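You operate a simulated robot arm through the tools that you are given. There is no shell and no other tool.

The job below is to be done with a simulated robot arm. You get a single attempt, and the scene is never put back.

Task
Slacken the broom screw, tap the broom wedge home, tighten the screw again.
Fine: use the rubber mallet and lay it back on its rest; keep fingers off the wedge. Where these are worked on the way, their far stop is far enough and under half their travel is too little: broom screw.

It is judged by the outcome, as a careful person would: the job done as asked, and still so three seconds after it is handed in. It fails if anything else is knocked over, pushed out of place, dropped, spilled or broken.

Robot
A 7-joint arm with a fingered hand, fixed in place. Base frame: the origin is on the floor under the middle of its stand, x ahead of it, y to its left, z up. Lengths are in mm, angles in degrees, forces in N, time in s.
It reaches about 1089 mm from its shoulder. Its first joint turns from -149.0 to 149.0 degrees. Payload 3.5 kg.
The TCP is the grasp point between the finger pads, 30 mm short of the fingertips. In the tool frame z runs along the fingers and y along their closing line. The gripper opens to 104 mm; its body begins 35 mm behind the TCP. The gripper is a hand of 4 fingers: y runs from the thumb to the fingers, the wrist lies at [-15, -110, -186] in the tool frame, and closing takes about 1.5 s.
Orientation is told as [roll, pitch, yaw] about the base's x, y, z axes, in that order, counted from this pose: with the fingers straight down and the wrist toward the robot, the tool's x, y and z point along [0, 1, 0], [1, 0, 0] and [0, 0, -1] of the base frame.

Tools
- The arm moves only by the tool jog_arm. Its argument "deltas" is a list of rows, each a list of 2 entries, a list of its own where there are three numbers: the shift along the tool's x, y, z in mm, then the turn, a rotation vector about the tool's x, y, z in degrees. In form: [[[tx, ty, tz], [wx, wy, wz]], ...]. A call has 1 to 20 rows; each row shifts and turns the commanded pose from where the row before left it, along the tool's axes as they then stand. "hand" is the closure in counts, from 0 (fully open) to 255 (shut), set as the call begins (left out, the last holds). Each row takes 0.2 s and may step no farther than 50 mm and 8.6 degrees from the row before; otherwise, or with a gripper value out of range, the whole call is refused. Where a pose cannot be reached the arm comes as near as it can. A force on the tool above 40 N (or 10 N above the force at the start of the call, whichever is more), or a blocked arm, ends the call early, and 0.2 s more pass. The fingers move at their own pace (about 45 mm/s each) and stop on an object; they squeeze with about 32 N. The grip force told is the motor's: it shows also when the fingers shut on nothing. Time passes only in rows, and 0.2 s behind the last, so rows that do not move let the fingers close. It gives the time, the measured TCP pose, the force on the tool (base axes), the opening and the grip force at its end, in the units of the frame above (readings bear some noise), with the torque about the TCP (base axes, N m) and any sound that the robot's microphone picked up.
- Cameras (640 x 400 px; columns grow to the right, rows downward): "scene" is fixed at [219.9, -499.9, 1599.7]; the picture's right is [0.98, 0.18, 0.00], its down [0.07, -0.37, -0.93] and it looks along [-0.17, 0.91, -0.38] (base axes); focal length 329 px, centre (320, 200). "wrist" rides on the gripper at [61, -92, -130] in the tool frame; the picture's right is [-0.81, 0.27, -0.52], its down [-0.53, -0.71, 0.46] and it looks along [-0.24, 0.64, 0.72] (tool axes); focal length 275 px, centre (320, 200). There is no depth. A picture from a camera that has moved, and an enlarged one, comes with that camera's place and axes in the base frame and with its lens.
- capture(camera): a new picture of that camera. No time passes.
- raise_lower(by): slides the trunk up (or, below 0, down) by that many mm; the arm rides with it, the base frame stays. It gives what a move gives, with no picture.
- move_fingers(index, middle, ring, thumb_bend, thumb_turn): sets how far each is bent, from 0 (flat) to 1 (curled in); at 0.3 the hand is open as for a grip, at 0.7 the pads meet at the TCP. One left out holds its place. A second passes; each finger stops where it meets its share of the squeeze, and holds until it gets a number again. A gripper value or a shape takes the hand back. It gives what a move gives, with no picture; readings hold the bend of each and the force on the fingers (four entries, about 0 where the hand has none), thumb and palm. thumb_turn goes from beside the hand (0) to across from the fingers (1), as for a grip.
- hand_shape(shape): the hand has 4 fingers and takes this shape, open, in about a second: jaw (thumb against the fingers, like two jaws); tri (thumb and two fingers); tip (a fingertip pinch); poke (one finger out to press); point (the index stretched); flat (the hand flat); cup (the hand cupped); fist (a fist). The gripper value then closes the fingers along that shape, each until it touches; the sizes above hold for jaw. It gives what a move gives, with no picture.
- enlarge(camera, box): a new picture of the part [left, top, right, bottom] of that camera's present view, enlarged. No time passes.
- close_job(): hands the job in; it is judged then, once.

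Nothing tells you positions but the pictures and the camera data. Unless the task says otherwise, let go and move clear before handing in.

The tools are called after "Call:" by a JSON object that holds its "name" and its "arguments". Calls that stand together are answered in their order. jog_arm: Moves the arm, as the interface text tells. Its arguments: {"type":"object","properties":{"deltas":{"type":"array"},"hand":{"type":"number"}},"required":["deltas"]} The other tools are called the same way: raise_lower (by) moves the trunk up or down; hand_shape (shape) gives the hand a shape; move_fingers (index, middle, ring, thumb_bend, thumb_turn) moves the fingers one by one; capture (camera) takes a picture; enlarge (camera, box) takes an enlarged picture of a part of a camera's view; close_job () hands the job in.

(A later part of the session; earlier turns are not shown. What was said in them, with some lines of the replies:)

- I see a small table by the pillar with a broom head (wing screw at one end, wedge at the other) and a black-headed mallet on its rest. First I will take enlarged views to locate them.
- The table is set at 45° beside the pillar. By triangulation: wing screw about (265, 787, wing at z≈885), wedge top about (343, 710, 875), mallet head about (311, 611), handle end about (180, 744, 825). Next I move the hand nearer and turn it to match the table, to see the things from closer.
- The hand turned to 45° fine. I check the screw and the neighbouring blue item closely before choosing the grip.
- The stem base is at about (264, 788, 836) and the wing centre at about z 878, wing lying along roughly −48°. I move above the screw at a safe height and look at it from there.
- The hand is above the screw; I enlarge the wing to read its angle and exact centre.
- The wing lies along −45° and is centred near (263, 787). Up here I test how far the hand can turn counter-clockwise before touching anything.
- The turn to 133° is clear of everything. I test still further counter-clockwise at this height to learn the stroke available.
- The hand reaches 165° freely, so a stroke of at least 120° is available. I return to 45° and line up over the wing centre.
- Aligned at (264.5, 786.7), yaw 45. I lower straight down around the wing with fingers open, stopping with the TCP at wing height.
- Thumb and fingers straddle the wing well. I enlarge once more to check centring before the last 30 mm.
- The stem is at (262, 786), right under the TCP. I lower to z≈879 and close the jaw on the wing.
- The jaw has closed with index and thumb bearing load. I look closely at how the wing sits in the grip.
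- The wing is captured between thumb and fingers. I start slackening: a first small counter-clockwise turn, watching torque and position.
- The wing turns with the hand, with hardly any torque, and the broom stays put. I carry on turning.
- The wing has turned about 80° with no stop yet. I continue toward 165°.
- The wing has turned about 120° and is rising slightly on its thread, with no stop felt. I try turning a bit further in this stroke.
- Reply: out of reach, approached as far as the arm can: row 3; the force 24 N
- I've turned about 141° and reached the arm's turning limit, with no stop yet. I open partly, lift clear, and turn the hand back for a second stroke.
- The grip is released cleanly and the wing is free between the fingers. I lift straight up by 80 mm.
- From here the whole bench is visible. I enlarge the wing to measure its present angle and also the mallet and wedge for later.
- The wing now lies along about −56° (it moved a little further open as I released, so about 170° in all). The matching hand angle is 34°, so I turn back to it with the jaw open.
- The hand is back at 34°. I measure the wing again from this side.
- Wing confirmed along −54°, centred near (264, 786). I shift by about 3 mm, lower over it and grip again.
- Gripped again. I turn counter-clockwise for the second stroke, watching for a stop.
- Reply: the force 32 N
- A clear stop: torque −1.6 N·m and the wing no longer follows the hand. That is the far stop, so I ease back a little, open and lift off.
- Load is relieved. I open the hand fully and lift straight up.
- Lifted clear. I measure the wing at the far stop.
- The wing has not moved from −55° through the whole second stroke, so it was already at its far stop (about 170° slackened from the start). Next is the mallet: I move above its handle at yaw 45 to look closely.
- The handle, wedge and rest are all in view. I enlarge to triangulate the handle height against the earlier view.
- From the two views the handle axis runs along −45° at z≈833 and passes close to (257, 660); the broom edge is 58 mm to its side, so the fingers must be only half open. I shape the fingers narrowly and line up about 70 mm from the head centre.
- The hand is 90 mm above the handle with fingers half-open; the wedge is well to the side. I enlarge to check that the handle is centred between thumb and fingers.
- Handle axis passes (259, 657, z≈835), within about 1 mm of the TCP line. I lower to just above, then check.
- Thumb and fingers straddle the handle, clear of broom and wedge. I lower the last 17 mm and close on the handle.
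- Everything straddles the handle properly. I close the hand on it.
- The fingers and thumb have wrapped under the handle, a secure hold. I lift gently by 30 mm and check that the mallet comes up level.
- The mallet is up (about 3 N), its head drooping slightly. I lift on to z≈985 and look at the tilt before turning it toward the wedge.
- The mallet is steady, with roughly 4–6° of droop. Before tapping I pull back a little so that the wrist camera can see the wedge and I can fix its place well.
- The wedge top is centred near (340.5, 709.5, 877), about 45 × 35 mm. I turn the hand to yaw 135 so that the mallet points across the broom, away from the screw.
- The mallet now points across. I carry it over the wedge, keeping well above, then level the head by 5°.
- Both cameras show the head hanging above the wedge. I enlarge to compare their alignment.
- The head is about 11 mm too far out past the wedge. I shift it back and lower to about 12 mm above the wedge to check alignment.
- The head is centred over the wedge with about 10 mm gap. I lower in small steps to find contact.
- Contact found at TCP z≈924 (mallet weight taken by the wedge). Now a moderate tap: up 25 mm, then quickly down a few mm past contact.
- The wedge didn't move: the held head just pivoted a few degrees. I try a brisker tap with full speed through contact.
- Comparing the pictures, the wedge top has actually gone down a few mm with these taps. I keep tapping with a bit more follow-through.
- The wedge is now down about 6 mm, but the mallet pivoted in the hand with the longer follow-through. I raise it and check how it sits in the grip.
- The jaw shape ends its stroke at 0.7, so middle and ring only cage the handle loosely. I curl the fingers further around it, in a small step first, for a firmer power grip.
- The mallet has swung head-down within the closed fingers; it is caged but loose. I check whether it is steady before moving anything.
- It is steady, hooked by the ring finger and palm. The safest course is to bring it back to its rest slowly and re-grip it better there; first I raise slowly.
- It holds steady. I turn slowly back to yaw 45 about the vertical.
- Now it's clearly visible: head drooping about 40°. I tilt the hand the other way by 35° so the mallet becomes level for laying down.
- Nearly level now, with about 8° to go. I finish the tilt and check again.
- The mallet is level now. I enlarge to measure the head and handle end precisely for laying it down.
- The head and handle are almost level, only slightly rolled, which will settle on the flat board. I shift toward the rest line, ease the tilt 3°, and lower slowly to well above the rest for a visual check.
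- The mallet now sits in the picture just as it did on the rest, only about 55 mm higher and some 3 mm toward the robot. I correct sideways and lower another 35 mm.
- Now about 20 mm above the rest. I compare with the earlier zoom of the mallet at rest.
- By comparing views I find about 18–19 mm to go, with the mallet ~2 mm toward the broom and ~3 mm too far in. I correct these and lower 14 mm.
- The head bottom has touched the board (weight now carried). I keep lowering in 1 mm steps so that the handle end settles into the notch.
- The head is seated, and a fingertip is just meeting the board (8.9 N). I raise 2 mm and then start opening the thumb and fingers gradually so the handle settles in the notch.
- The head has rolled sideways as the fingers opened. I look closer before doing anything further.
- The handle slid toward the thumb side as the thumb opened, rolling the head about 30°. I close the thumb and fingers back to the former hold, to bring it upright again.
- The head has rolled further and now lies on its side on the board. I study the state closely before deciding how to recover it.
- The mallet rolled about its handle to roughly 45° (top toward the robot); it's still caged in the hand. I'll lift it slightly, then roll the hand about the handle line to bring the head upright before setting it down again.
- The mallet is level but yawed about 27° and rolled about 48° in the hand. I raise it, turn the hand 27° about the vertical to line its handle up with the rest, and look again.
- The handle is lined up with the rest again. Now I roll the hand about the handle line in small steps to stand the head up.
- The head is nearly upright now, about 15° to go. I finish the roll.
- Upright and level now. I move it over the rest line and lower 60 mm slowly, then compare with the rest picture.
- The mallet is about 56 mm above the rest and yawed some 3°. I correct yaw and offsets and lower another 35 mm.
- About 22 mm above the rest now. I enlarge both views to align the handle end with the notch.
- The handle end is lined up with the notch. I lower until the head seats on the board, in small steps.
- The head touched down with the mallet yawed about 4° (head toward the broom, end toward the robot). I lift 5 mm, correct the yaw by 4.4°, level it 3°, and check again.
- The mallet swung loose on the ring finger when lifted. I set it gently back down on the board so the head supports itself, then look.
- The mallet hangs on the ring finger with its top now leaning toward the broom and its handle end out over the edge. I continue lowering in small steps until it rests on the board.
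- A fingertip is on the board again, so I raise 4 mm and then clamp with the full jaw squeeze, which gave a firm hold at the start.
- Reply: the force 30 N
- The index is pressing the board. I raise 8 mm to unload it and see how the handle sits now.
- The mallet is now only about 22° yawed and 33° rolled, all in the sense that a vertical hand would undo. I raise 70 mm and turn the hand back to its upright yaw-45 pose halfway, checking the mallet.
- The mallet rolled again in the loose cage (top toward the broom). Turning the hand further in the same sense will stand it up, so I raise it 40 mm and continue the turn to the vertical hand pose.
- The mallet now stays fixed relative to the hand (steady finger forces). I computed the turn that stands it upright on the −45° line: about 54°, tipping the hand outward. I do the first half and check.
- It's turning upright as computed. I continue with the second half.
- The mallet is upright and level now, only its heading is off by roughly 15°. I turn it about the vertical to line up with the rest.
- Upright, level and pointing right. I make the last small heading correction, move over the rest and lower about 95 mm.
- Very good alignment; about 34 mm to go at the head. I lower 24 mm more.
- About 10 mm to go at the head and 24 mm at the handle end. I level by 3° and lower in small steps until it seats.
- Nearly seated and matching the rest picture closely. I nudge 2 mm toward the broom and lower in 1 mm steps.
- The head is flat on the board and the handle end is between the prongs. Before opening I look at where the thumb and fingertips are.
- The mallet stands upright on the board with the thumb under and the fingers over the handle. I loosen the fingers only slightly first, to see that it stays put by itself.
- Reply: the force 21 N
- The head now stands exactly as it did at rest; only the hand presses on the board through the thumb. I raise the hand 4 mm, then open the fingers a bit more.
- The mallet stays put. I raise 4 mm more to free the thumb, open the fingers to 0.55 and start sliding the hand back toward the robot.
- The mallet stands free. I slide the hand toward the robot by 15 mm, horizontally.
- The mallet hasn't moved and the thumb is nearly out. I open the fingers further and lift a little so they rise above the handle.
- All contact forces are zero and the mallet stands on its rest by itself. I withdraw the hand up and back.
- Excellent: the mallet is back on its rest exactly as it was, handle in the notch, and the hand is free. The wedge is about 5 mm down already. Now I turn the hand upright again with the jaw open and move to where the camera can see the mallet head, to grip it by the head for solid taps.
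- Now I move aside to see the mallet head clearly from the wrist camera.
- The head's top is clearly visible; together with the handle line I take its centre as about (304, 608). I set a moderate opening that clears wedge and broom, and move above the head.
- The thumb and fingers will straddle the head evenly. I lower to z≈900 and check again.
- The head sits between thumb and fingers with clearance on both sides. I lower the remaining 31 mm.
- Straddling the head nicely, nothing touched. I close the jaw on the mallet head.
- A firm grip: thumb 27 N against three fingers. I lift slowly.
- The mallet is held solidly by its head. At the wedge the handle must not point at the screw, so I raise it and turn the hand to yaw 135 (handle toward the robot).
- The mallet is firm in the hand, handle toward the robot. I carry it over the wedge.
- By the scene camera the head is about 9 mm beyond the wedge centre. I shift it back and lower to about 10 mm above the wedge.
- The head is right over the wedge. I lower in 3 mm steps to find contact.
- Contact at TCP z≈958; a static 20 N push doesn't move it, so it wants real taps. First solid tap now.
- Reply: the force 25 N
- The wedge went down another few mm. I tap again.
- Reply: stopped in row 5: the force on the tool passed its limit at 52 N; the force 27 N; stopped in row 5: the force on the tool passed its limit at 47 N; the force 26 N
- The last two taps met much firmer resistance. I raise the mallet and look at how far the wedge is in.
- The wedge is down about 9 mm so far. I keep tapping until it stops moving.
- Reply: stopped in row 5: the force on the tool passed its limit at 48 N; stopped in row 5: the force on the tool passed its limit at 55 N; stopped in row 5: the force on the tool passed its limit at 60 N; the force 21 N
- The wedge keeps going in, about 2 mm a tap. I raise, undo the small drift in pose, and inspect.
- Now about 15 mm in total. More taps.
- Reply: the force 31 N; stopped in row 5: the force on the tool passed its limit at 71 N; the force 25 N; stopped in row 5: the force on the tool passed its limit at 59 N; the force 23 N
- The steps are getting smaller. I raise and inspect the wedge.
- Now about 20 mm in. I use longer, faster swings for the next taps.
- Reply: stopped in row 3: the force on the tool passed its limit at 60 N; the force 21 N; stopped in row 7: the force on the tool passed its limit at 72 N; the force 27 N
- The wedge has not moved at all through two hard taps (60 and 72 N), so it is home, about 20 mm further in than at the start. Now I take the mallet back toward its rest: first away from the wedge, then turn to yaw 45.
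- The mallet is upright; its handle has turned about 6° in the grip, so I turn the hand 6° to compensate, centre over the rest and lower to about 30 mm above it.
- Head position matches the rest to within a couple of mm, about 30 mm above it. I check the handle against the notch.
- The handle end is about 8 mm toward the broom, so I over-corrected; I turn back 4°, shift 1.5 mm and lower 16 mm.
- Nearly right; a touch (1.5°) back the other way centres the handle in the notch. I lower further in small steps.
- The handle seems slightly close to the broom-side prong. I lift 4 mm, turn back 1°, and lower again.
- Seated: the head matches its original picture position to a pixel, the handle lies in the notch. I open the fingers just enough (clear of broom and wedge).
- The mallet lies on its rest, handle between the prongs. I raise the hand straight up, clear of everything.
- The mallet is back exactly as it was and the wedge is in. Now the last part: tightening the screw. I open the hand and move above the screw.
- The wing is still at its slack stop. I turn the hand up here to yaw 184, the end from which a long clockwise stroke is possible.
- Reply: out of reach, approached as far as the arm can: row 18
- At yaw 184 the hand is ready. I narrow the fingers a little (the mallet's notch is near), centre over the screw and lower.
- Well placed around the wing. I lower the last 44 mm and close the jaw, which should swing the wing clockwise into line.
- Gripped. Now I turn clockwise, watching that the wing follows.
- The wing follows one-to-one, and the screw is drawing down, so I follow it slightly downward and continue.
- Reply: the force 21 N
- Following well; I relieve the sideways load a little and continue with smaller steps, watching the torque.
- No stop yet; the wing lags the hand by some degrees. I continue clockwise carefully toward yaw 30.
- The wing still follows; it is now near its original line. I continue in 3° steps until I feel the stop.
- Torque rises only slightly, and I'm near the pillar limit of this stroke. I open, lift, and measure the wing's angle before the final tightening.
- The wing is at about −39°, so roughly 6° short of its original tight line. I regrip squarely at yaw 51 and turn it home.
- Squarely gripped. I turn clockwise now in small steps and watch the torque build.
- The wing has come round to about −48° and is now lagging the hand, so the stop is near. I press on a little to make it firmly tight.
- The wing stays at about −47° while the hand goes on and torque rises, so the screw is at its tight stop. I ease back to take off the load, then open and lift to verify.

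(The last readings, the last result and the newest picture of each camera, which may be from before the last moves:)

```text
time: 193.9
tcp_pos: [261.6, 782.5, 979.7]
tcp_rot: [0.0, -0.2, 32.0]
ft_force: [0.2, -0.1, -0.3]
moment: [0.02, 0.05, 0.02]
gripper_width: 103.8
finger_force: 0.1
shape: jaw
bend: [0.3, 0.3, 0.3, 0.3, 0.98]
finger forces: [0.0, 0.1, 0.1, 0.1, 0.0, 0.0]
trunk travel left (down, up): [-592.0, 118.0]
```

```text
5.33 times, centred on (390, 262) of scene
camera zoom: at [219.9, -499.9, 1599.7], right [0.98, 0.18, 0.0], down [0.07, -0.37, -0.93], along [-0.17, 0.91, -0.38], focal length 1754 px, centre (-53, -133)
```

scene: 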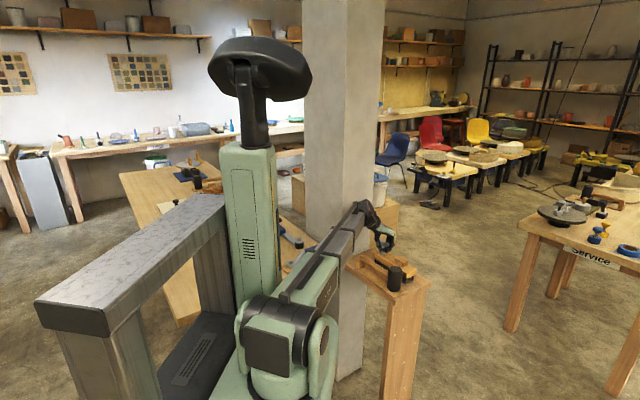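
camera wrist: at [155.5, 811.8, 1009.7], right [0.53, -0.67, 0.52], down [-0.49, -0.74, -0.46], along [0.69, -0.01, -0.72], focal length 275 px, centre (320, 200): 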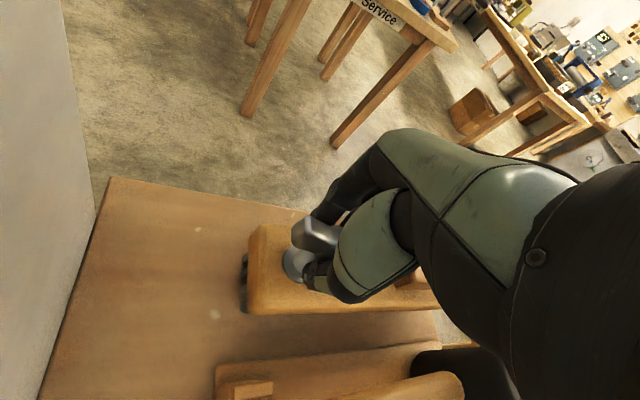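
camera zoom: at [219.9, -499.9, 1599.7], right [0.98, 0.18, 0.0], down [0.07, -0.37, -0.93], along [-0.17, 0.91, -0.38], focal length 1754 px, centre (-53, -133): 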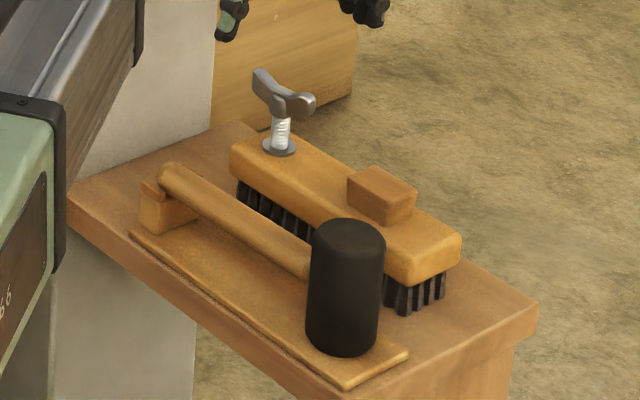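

The wing stands at about −41°: easing back dragged it a few degrees open. I regrip and tighten once more, and this time release under load without turning back.

Call:
{"name": "jog_arm", "arguments": {"deltas": [[[0, 0, 0], [0, 0, -5.7]], [[0, 0, 0], [0, 0, -5.7]], [[0, 0, 0], [0, 0, -5.6]], [[1.9, 3.6, 0], [0, 0, 0]], [[0, 0, 25], [0, 0, 0]], [[0, 0, 25], [0, 0, 0]], [[0, 0, 25], [0, 0, 0]], [[0, 0, 24], [0, 0, 0]], [[0, 0, 0], [0, 0, 0]]]}}

Call:
{"name": "jog_arm", "arguments": {"deltas": [[[0, 0, 0], [0, 0, 0]], [[0, 0, 0], [0, 0, 0]], [[0, 0, 0], [0, 0, 0]], [[0, 0, 0], [0, 0, 0]], [[0, 0, 0], [0, 0, 0]], [[0, 0, 0], [0, 0, 0]], [[0, 0, 0], [0, 0, 0]], [[0, 0, 0], [0, 0, 0]]], "hand": 255}}

Call:
{"name": "jog_arm", "arguments": {"deltas": [[[0, 0, 0], [0, 0, 4]], [[0, 0, 0], [0, 0, 4]], [[0, 0, 0], [0, 0, 4]], [[0, 0, 0], [0, 0, 4]], [[0, 0, 0], [0, 0, 4]], [[0, 0, 0], [0, 0, 4]], [[0, 0, 0], [0, 0, 4]], [[0, 0, 0], [0, 0, 0]]]}}

Call:
{"name": "enlarge", "arguments": {"camera": "wrist", "box": [200, 160, 400, 320]}}

```text
time: 195.9
tcp_pos: [264.6, 787.3, 880.3]
tcp_rot: [0.0, -0.2, 48.9]
ft_force: [-0.3, 0.3, -0.8]
moment: [0.0, -0.01, 0.01]
gripper_width: 103.7
finger_force: 0.0
shape: jaw
bend: [0.3, 0.3, 0.3, 0.3, 0.98]
finger forces: [0.0, 0.0, 0.1, 0.1, 0.0, 0.0]
trunk travel left (down, up): [-592.0, 118.0]
```

```text
time: 197.7
tcp_pos: [263.3, 787.8, 881.2]
tcp_rot: [0.0, 0.0, 48.9]
ft_force: [-4.6, -2.4, -1.8]
moment: [-0.02, 0.05, 0.05]
gripper_width: 4.4
finger_force: 32.0
shape: jaw
bend: [0.7, 0.7, 0.7, 0.74, 1.0]
finger forces: [16.5, 8.7, 0.0, 0.1, 28.5, 0.0]
trunk travel left (down, up): [-592.0, 118.0]
```

```text
time: 199.5
tcp_pos: [264.0, 788.3, 880.7]
tcp_rot: [0.0, -0.1, 20.8]
ft_force: [2.8, -7.6, -9.3]
moment: [-0.13, -0.08, 0.2]
gripper_width: 4.0
finger_force: 31.5
shape: jaw
bend: [0.7, 0.7, 0.7, 0.74, 1.0]
finger forces: [14.8, 14.7, 4.6, 0.0, 30.5, 0.0]
trunk travel left (down, up): [-592.0, 118.0]
```

```text
2.50 times, centred on (300, 240) of wrist
camera zoom: at [156.3, 813.4, 1010.3], right [0.55, -0.66, 0.52], down [-0.48, -0.75, -0.46], along [0.69, 0.0, -0.72], focal length 688 px, centre (370, 100)
```

zoom: 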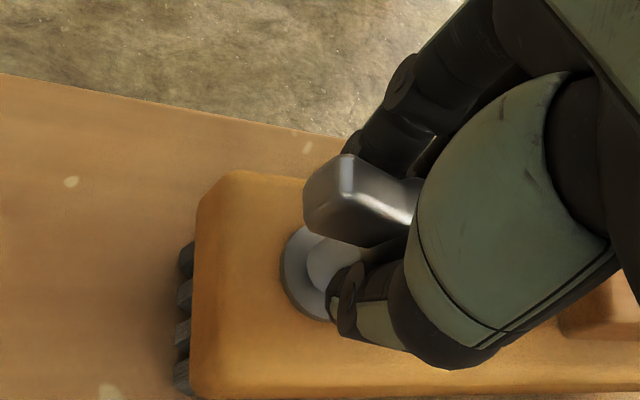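

Torque is building again. A few degrees more, then I open the hand right there.

Call:
{"name": "jog_arm", "arguments": {"deltas": [[[0, -0.8, 0], [0, 0, 3]], [[0, 0, 0], [0, 0, 3]], [[0, 0, 0], [0, 0, 0]]]}}

Call:
{"name": "enlarge", "arguments": {"camera": "wrist", "box": [200, 160, 400, 320]}}

Call:
{"name": "jog_arm", "arguments": {"deltas": [[[0, 0, 0], [0, 0, 0]], [[0, 0, 0], [0, 0, 0]], [[0, 0, 0], [0, 0, 0]], [[0, 0, 0], [0, 0, 0]], [[0, 0, 0], [0, 0, 0]], [[0, 0, 0], [0, 0, 0]], [[0, 0, 0], [0, 0, 0]]], "hand": 0}}

Call:
{"name": "jog_arm", "arguments": {"deltas": [[[0, 0, -20], [0, 0, 0]], [[0, 0, -40], [0, 0, 0]], [[0, 0, -40], [0, 0, 0]], [[0, 0, 0], [0, 0, -5]], [[0, 0, 0], [0, 0, -6]], [[0, 0, 0], [0, 0, -6]], [[0, 0, 0], [0, 0, 0]]]}}

Call:
{"name": "enlarge", "arguments": {"camera": "wrist", "box": [180, 220, 340, 340]}}

Call:
{"name": "enlarge", "arguments": {"camera": "scene", "box": [340, 225, 440, 300]}}

```text
time: 200.3
tcp_pos: [263.7, 788.4, 880.5]
tcp_rot: [-0.1, 0.0, 14.9]
ft_force: [10.2, -4.8, -7.2]
moment: [-0.07, -0.21, 0.17]
gripper_width: 3.9
finger_force: 32.3
shape: jaw
bend: [0.7, 0.7, 0.7, 0.74, 1.0]
finger forces: [15.9, 15.6, 4.6, 0.1, 25.9, 0.1]
trunk travel left (down, up): [-592.0, 118.0]
```

```text
2.50 times, centred on (300, 240) of wrist
camera zoom: at [159.1, 824.2, 1010.3], right [0.47, -0.71, 0.52], down [-0.55, -0.7, -0.46], along [0.69, -0.07, -0.72], focal length 688 px, centre (370, 100)
```

zoom: 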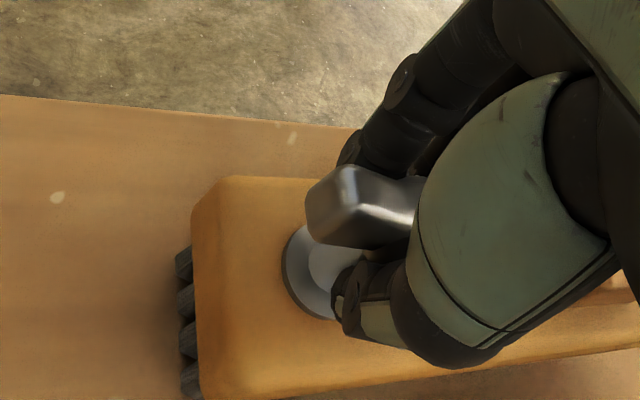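

```text
time: 201.9
tcp_pos: [263.2, 788.2, 881.1]
tcp_rot: [0.1, -0.1, 14.9]
ft_force: [-0.5, 0.1, 0.3]
moment: [-0.02, -0.02, -0.01]
gripper_width: 103.8
finger_force: 0.1
shape: jaw
bend: [0.3, 0.3, 0.3, 0.3, 0.98]
finger forces: [0.0, 0.0, 0.0, 0.0, 0.0, 0.1]
trunk travel left (down, up): [-592.0, 118.0]
```

```text
time: 203.5
tcp_pos: [263.6, 788.6, 981.1]
tcp_rot: [0.0, -0.1, 32.1]
ft_force: [0.3, 0.1, 0.8]
moment: [0.01, -0.01, -0.01]
gripper_width: 103.4
finger_force: 0.1
shape: jaw
bend: [0.3, 0.3, 0.3, 0.3, 0.98]
finger forces: [0.0, 0.0, 0.0, 0.0, 0.0, 0.0]
trunk travel left (down, up): [-592.0, 118.0]
```

```text
3.33 times, centred on (260, 280) of wrist
camera zoom: at [152.2, 792.0, 1111.3], right [0.66, -0.54, 0.52], down [-0.32, -0.83, -0.46], along [0.68, 0.14, -0.72], focal length 918 px, centre (520, -67)
```

zoom: 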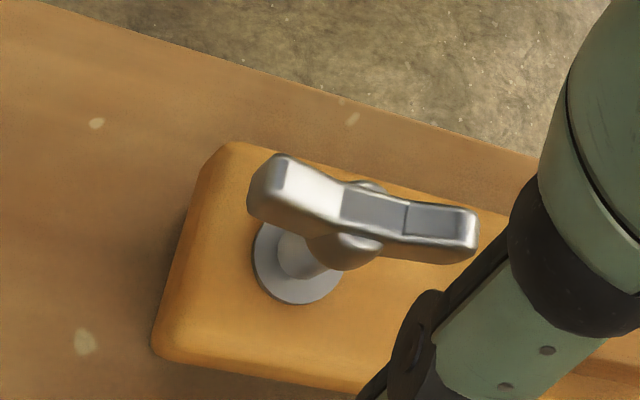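

```text
5.33 times, centred on (390, 262) of scene
camera zoom: at [219.9, -499.9, 1599.7], right [0.98, 0.18, 0.0], down [0.07, -0.37, -0.93], along [-0.17, 0.91, -0.38], focal length 1754 px, centre (-53, -133)
```

zoom: 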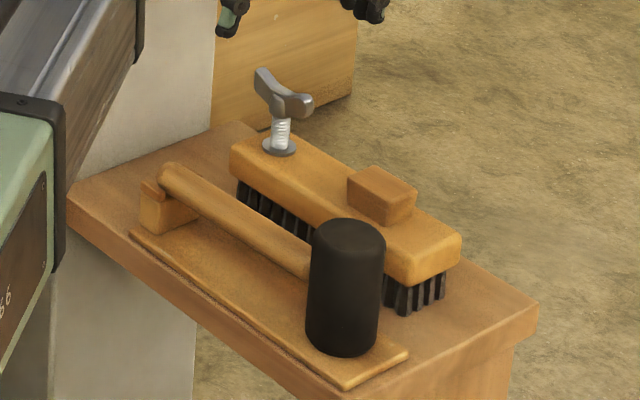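

The wing is back on its original −45° line, matching the starting picture. I take a close look at the wedge and the whole bench before finishing.

Call:
{"name": "enlarge", "arguments": {"camera": "scene", "box": [380, 240, 430, 280]}}

Call:
{"name": "capture", "arguments": {"camera": "wrist"}}

Call:
{"name": "capture", "arguments": {"camera": "scene"}}

```text
10.00 times, centred on (405, 260) of scene
camera zoom: at [219.9, -499.9, 1599.7], right [0.98, 0.18, 0.0], down [0.07, -0.37, -0.93], along [-0.17, 0.91, -0.38], focal length 3288 px, centre (-530, -400)
```

zoom: 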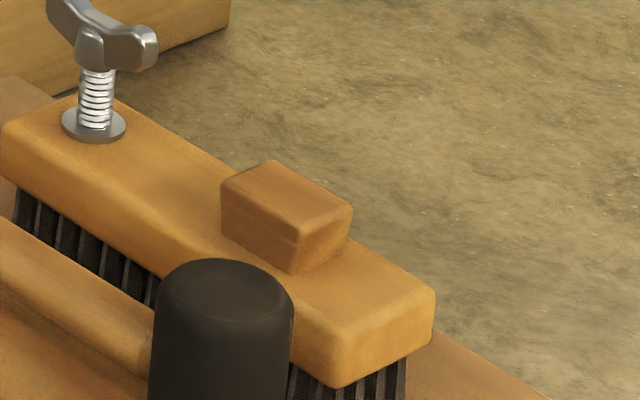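

```text
taken
camera wrist: at [152.2, 792.0, 1111.3], right [0.66, -0.54, 0.52], down [-0.32, -0.83, -0.46], along [0.68, 0.14, -0.72], focal length 275 px, centre (320, 200)
```

wrist: 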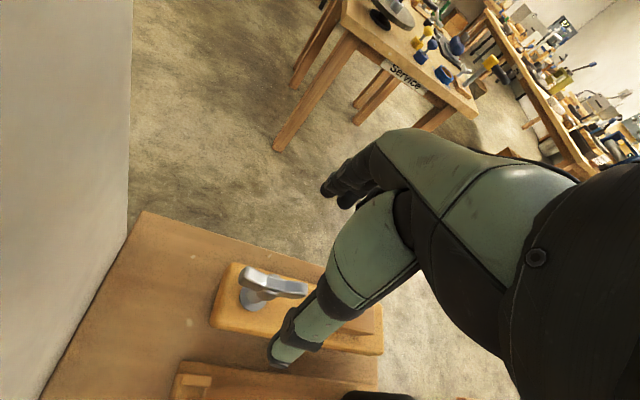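

```text
taken
```

scene: 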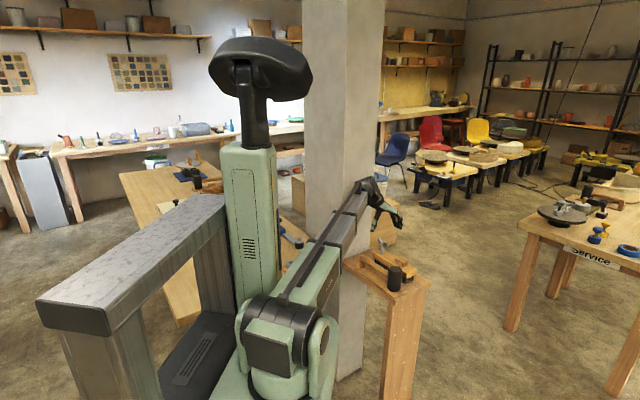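

Everything looks right: wedge in, screw tight on its original line, mallet on its rest, broom undisturbed. I withdraw the hand well clear and take a last look.

Call:
{"name": "jog_arm", "arguments": {"deltas": [[[0, 0, -40], [0, 0, 0]], [[-13, -35, -24], [0, 0, 0]], [[-13, -35, -24], [0, 0, 0]], [[-13, -35, -24], [0, 0, 0]], [[-13, -35, -24], [0, 0, 0]], [[-13, -35, -24], [0, 0, 0]], [[0, 0, 0], [0, 0, 0]], [[0, 0, 0], [0, 0, 0]]]}}

Call:
{"name": "enlarge", "arguments": {"camera": "scene", "box": [340, 225, 440, 300]}}

Call:
{"name": "capture", "arguments": {"camera": "wrist"}}

```text
time: 205.3
tcp_pos: [150.0, 638.6, 1143.2]
tcp_rot: [0.0, -0.1, 32.0]
ft_force: [-0.2, -1.1, -0.8]
moment: [-0.02, -0.02, 0.02]
gripper_width: 103.9
finger_force: 0.1
shape: jaw
bend: [0.3, 0.3, 0.3, 0.3, 0.98]
finger forces: [0.0, 0.0, 0.0, 0.0, 0.1, 0.1]
trunk travel left (down, up): [-592.0, 118.0]
```

```text
5.33 times, centred on (390, 262) of scene
camera zoom: at [219.9, -499.9, 1599.7], right [0.98, 0.18, 0.0], down [0.07, -0.37, -0.93], along [-0.17, 0.91, -0.38], focal length 1754 px, centre (-53, -133)
```

zoom: 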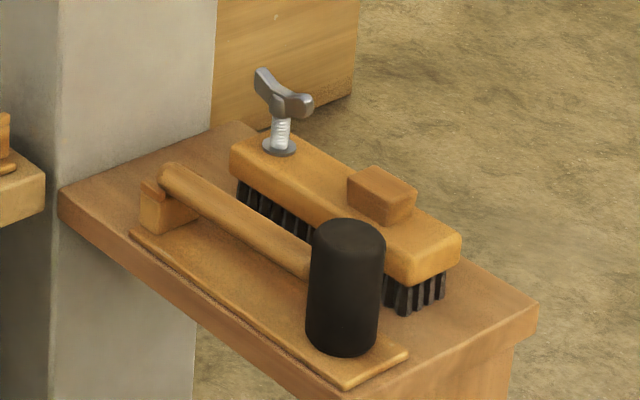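

```text
taken
camera wrist: at [39.1, 642.3, 1272.9], right [0.66, -0.54, 0.52], down [-0.32, -0.83, -0.46], along [0.68, 0.14, -0.72], focal length 275 px, centre (320, 200)
```

wrist: 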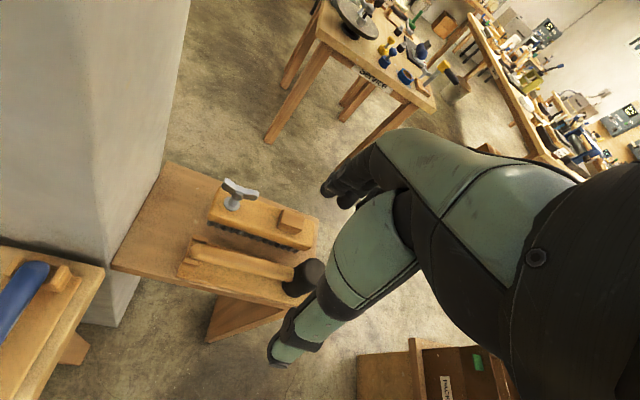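

The bench is as asked: the screw was slackened to its far stop and is tight again, the wedge is driven home, and the mallet lies on its rest. Nothing else has moved and the hand is clear, so I hand the job in.

Call:
{"name": "close_job", "arguments": {}}

```text
The job is handed in.
```

I've handed the job in. The broom screw was slackened and retightened, the wedge is in, and the rubber mallet is back on its rest.

- **Screw:** I slackened it to its far stop, about 170°, and it would not turn further. I then tightened it until the torque built up. The wing is back within about half a degree of where it started.
- **Wedge:** It went down roughly 20 mm. Two final taps, at 60 N and 72 N, did not move it, so I judged it home. It still stands about 24 mm proud of the broom; no sound or mark confirmed the seat. My fingers stayed off it.
- **Mallet:** My first grip on the handle was too loose. After a few taps the mallet swung and rolled in the hand, and at one point the head lay on its side on the rest board. I never dropped it. I set it upright, held it by the head for the remaining taps, and laid it back within a few millimetres of its starting place.

In the last pictures the broom and everything else on the bench are where they were at the start. The hand is open and well clear.
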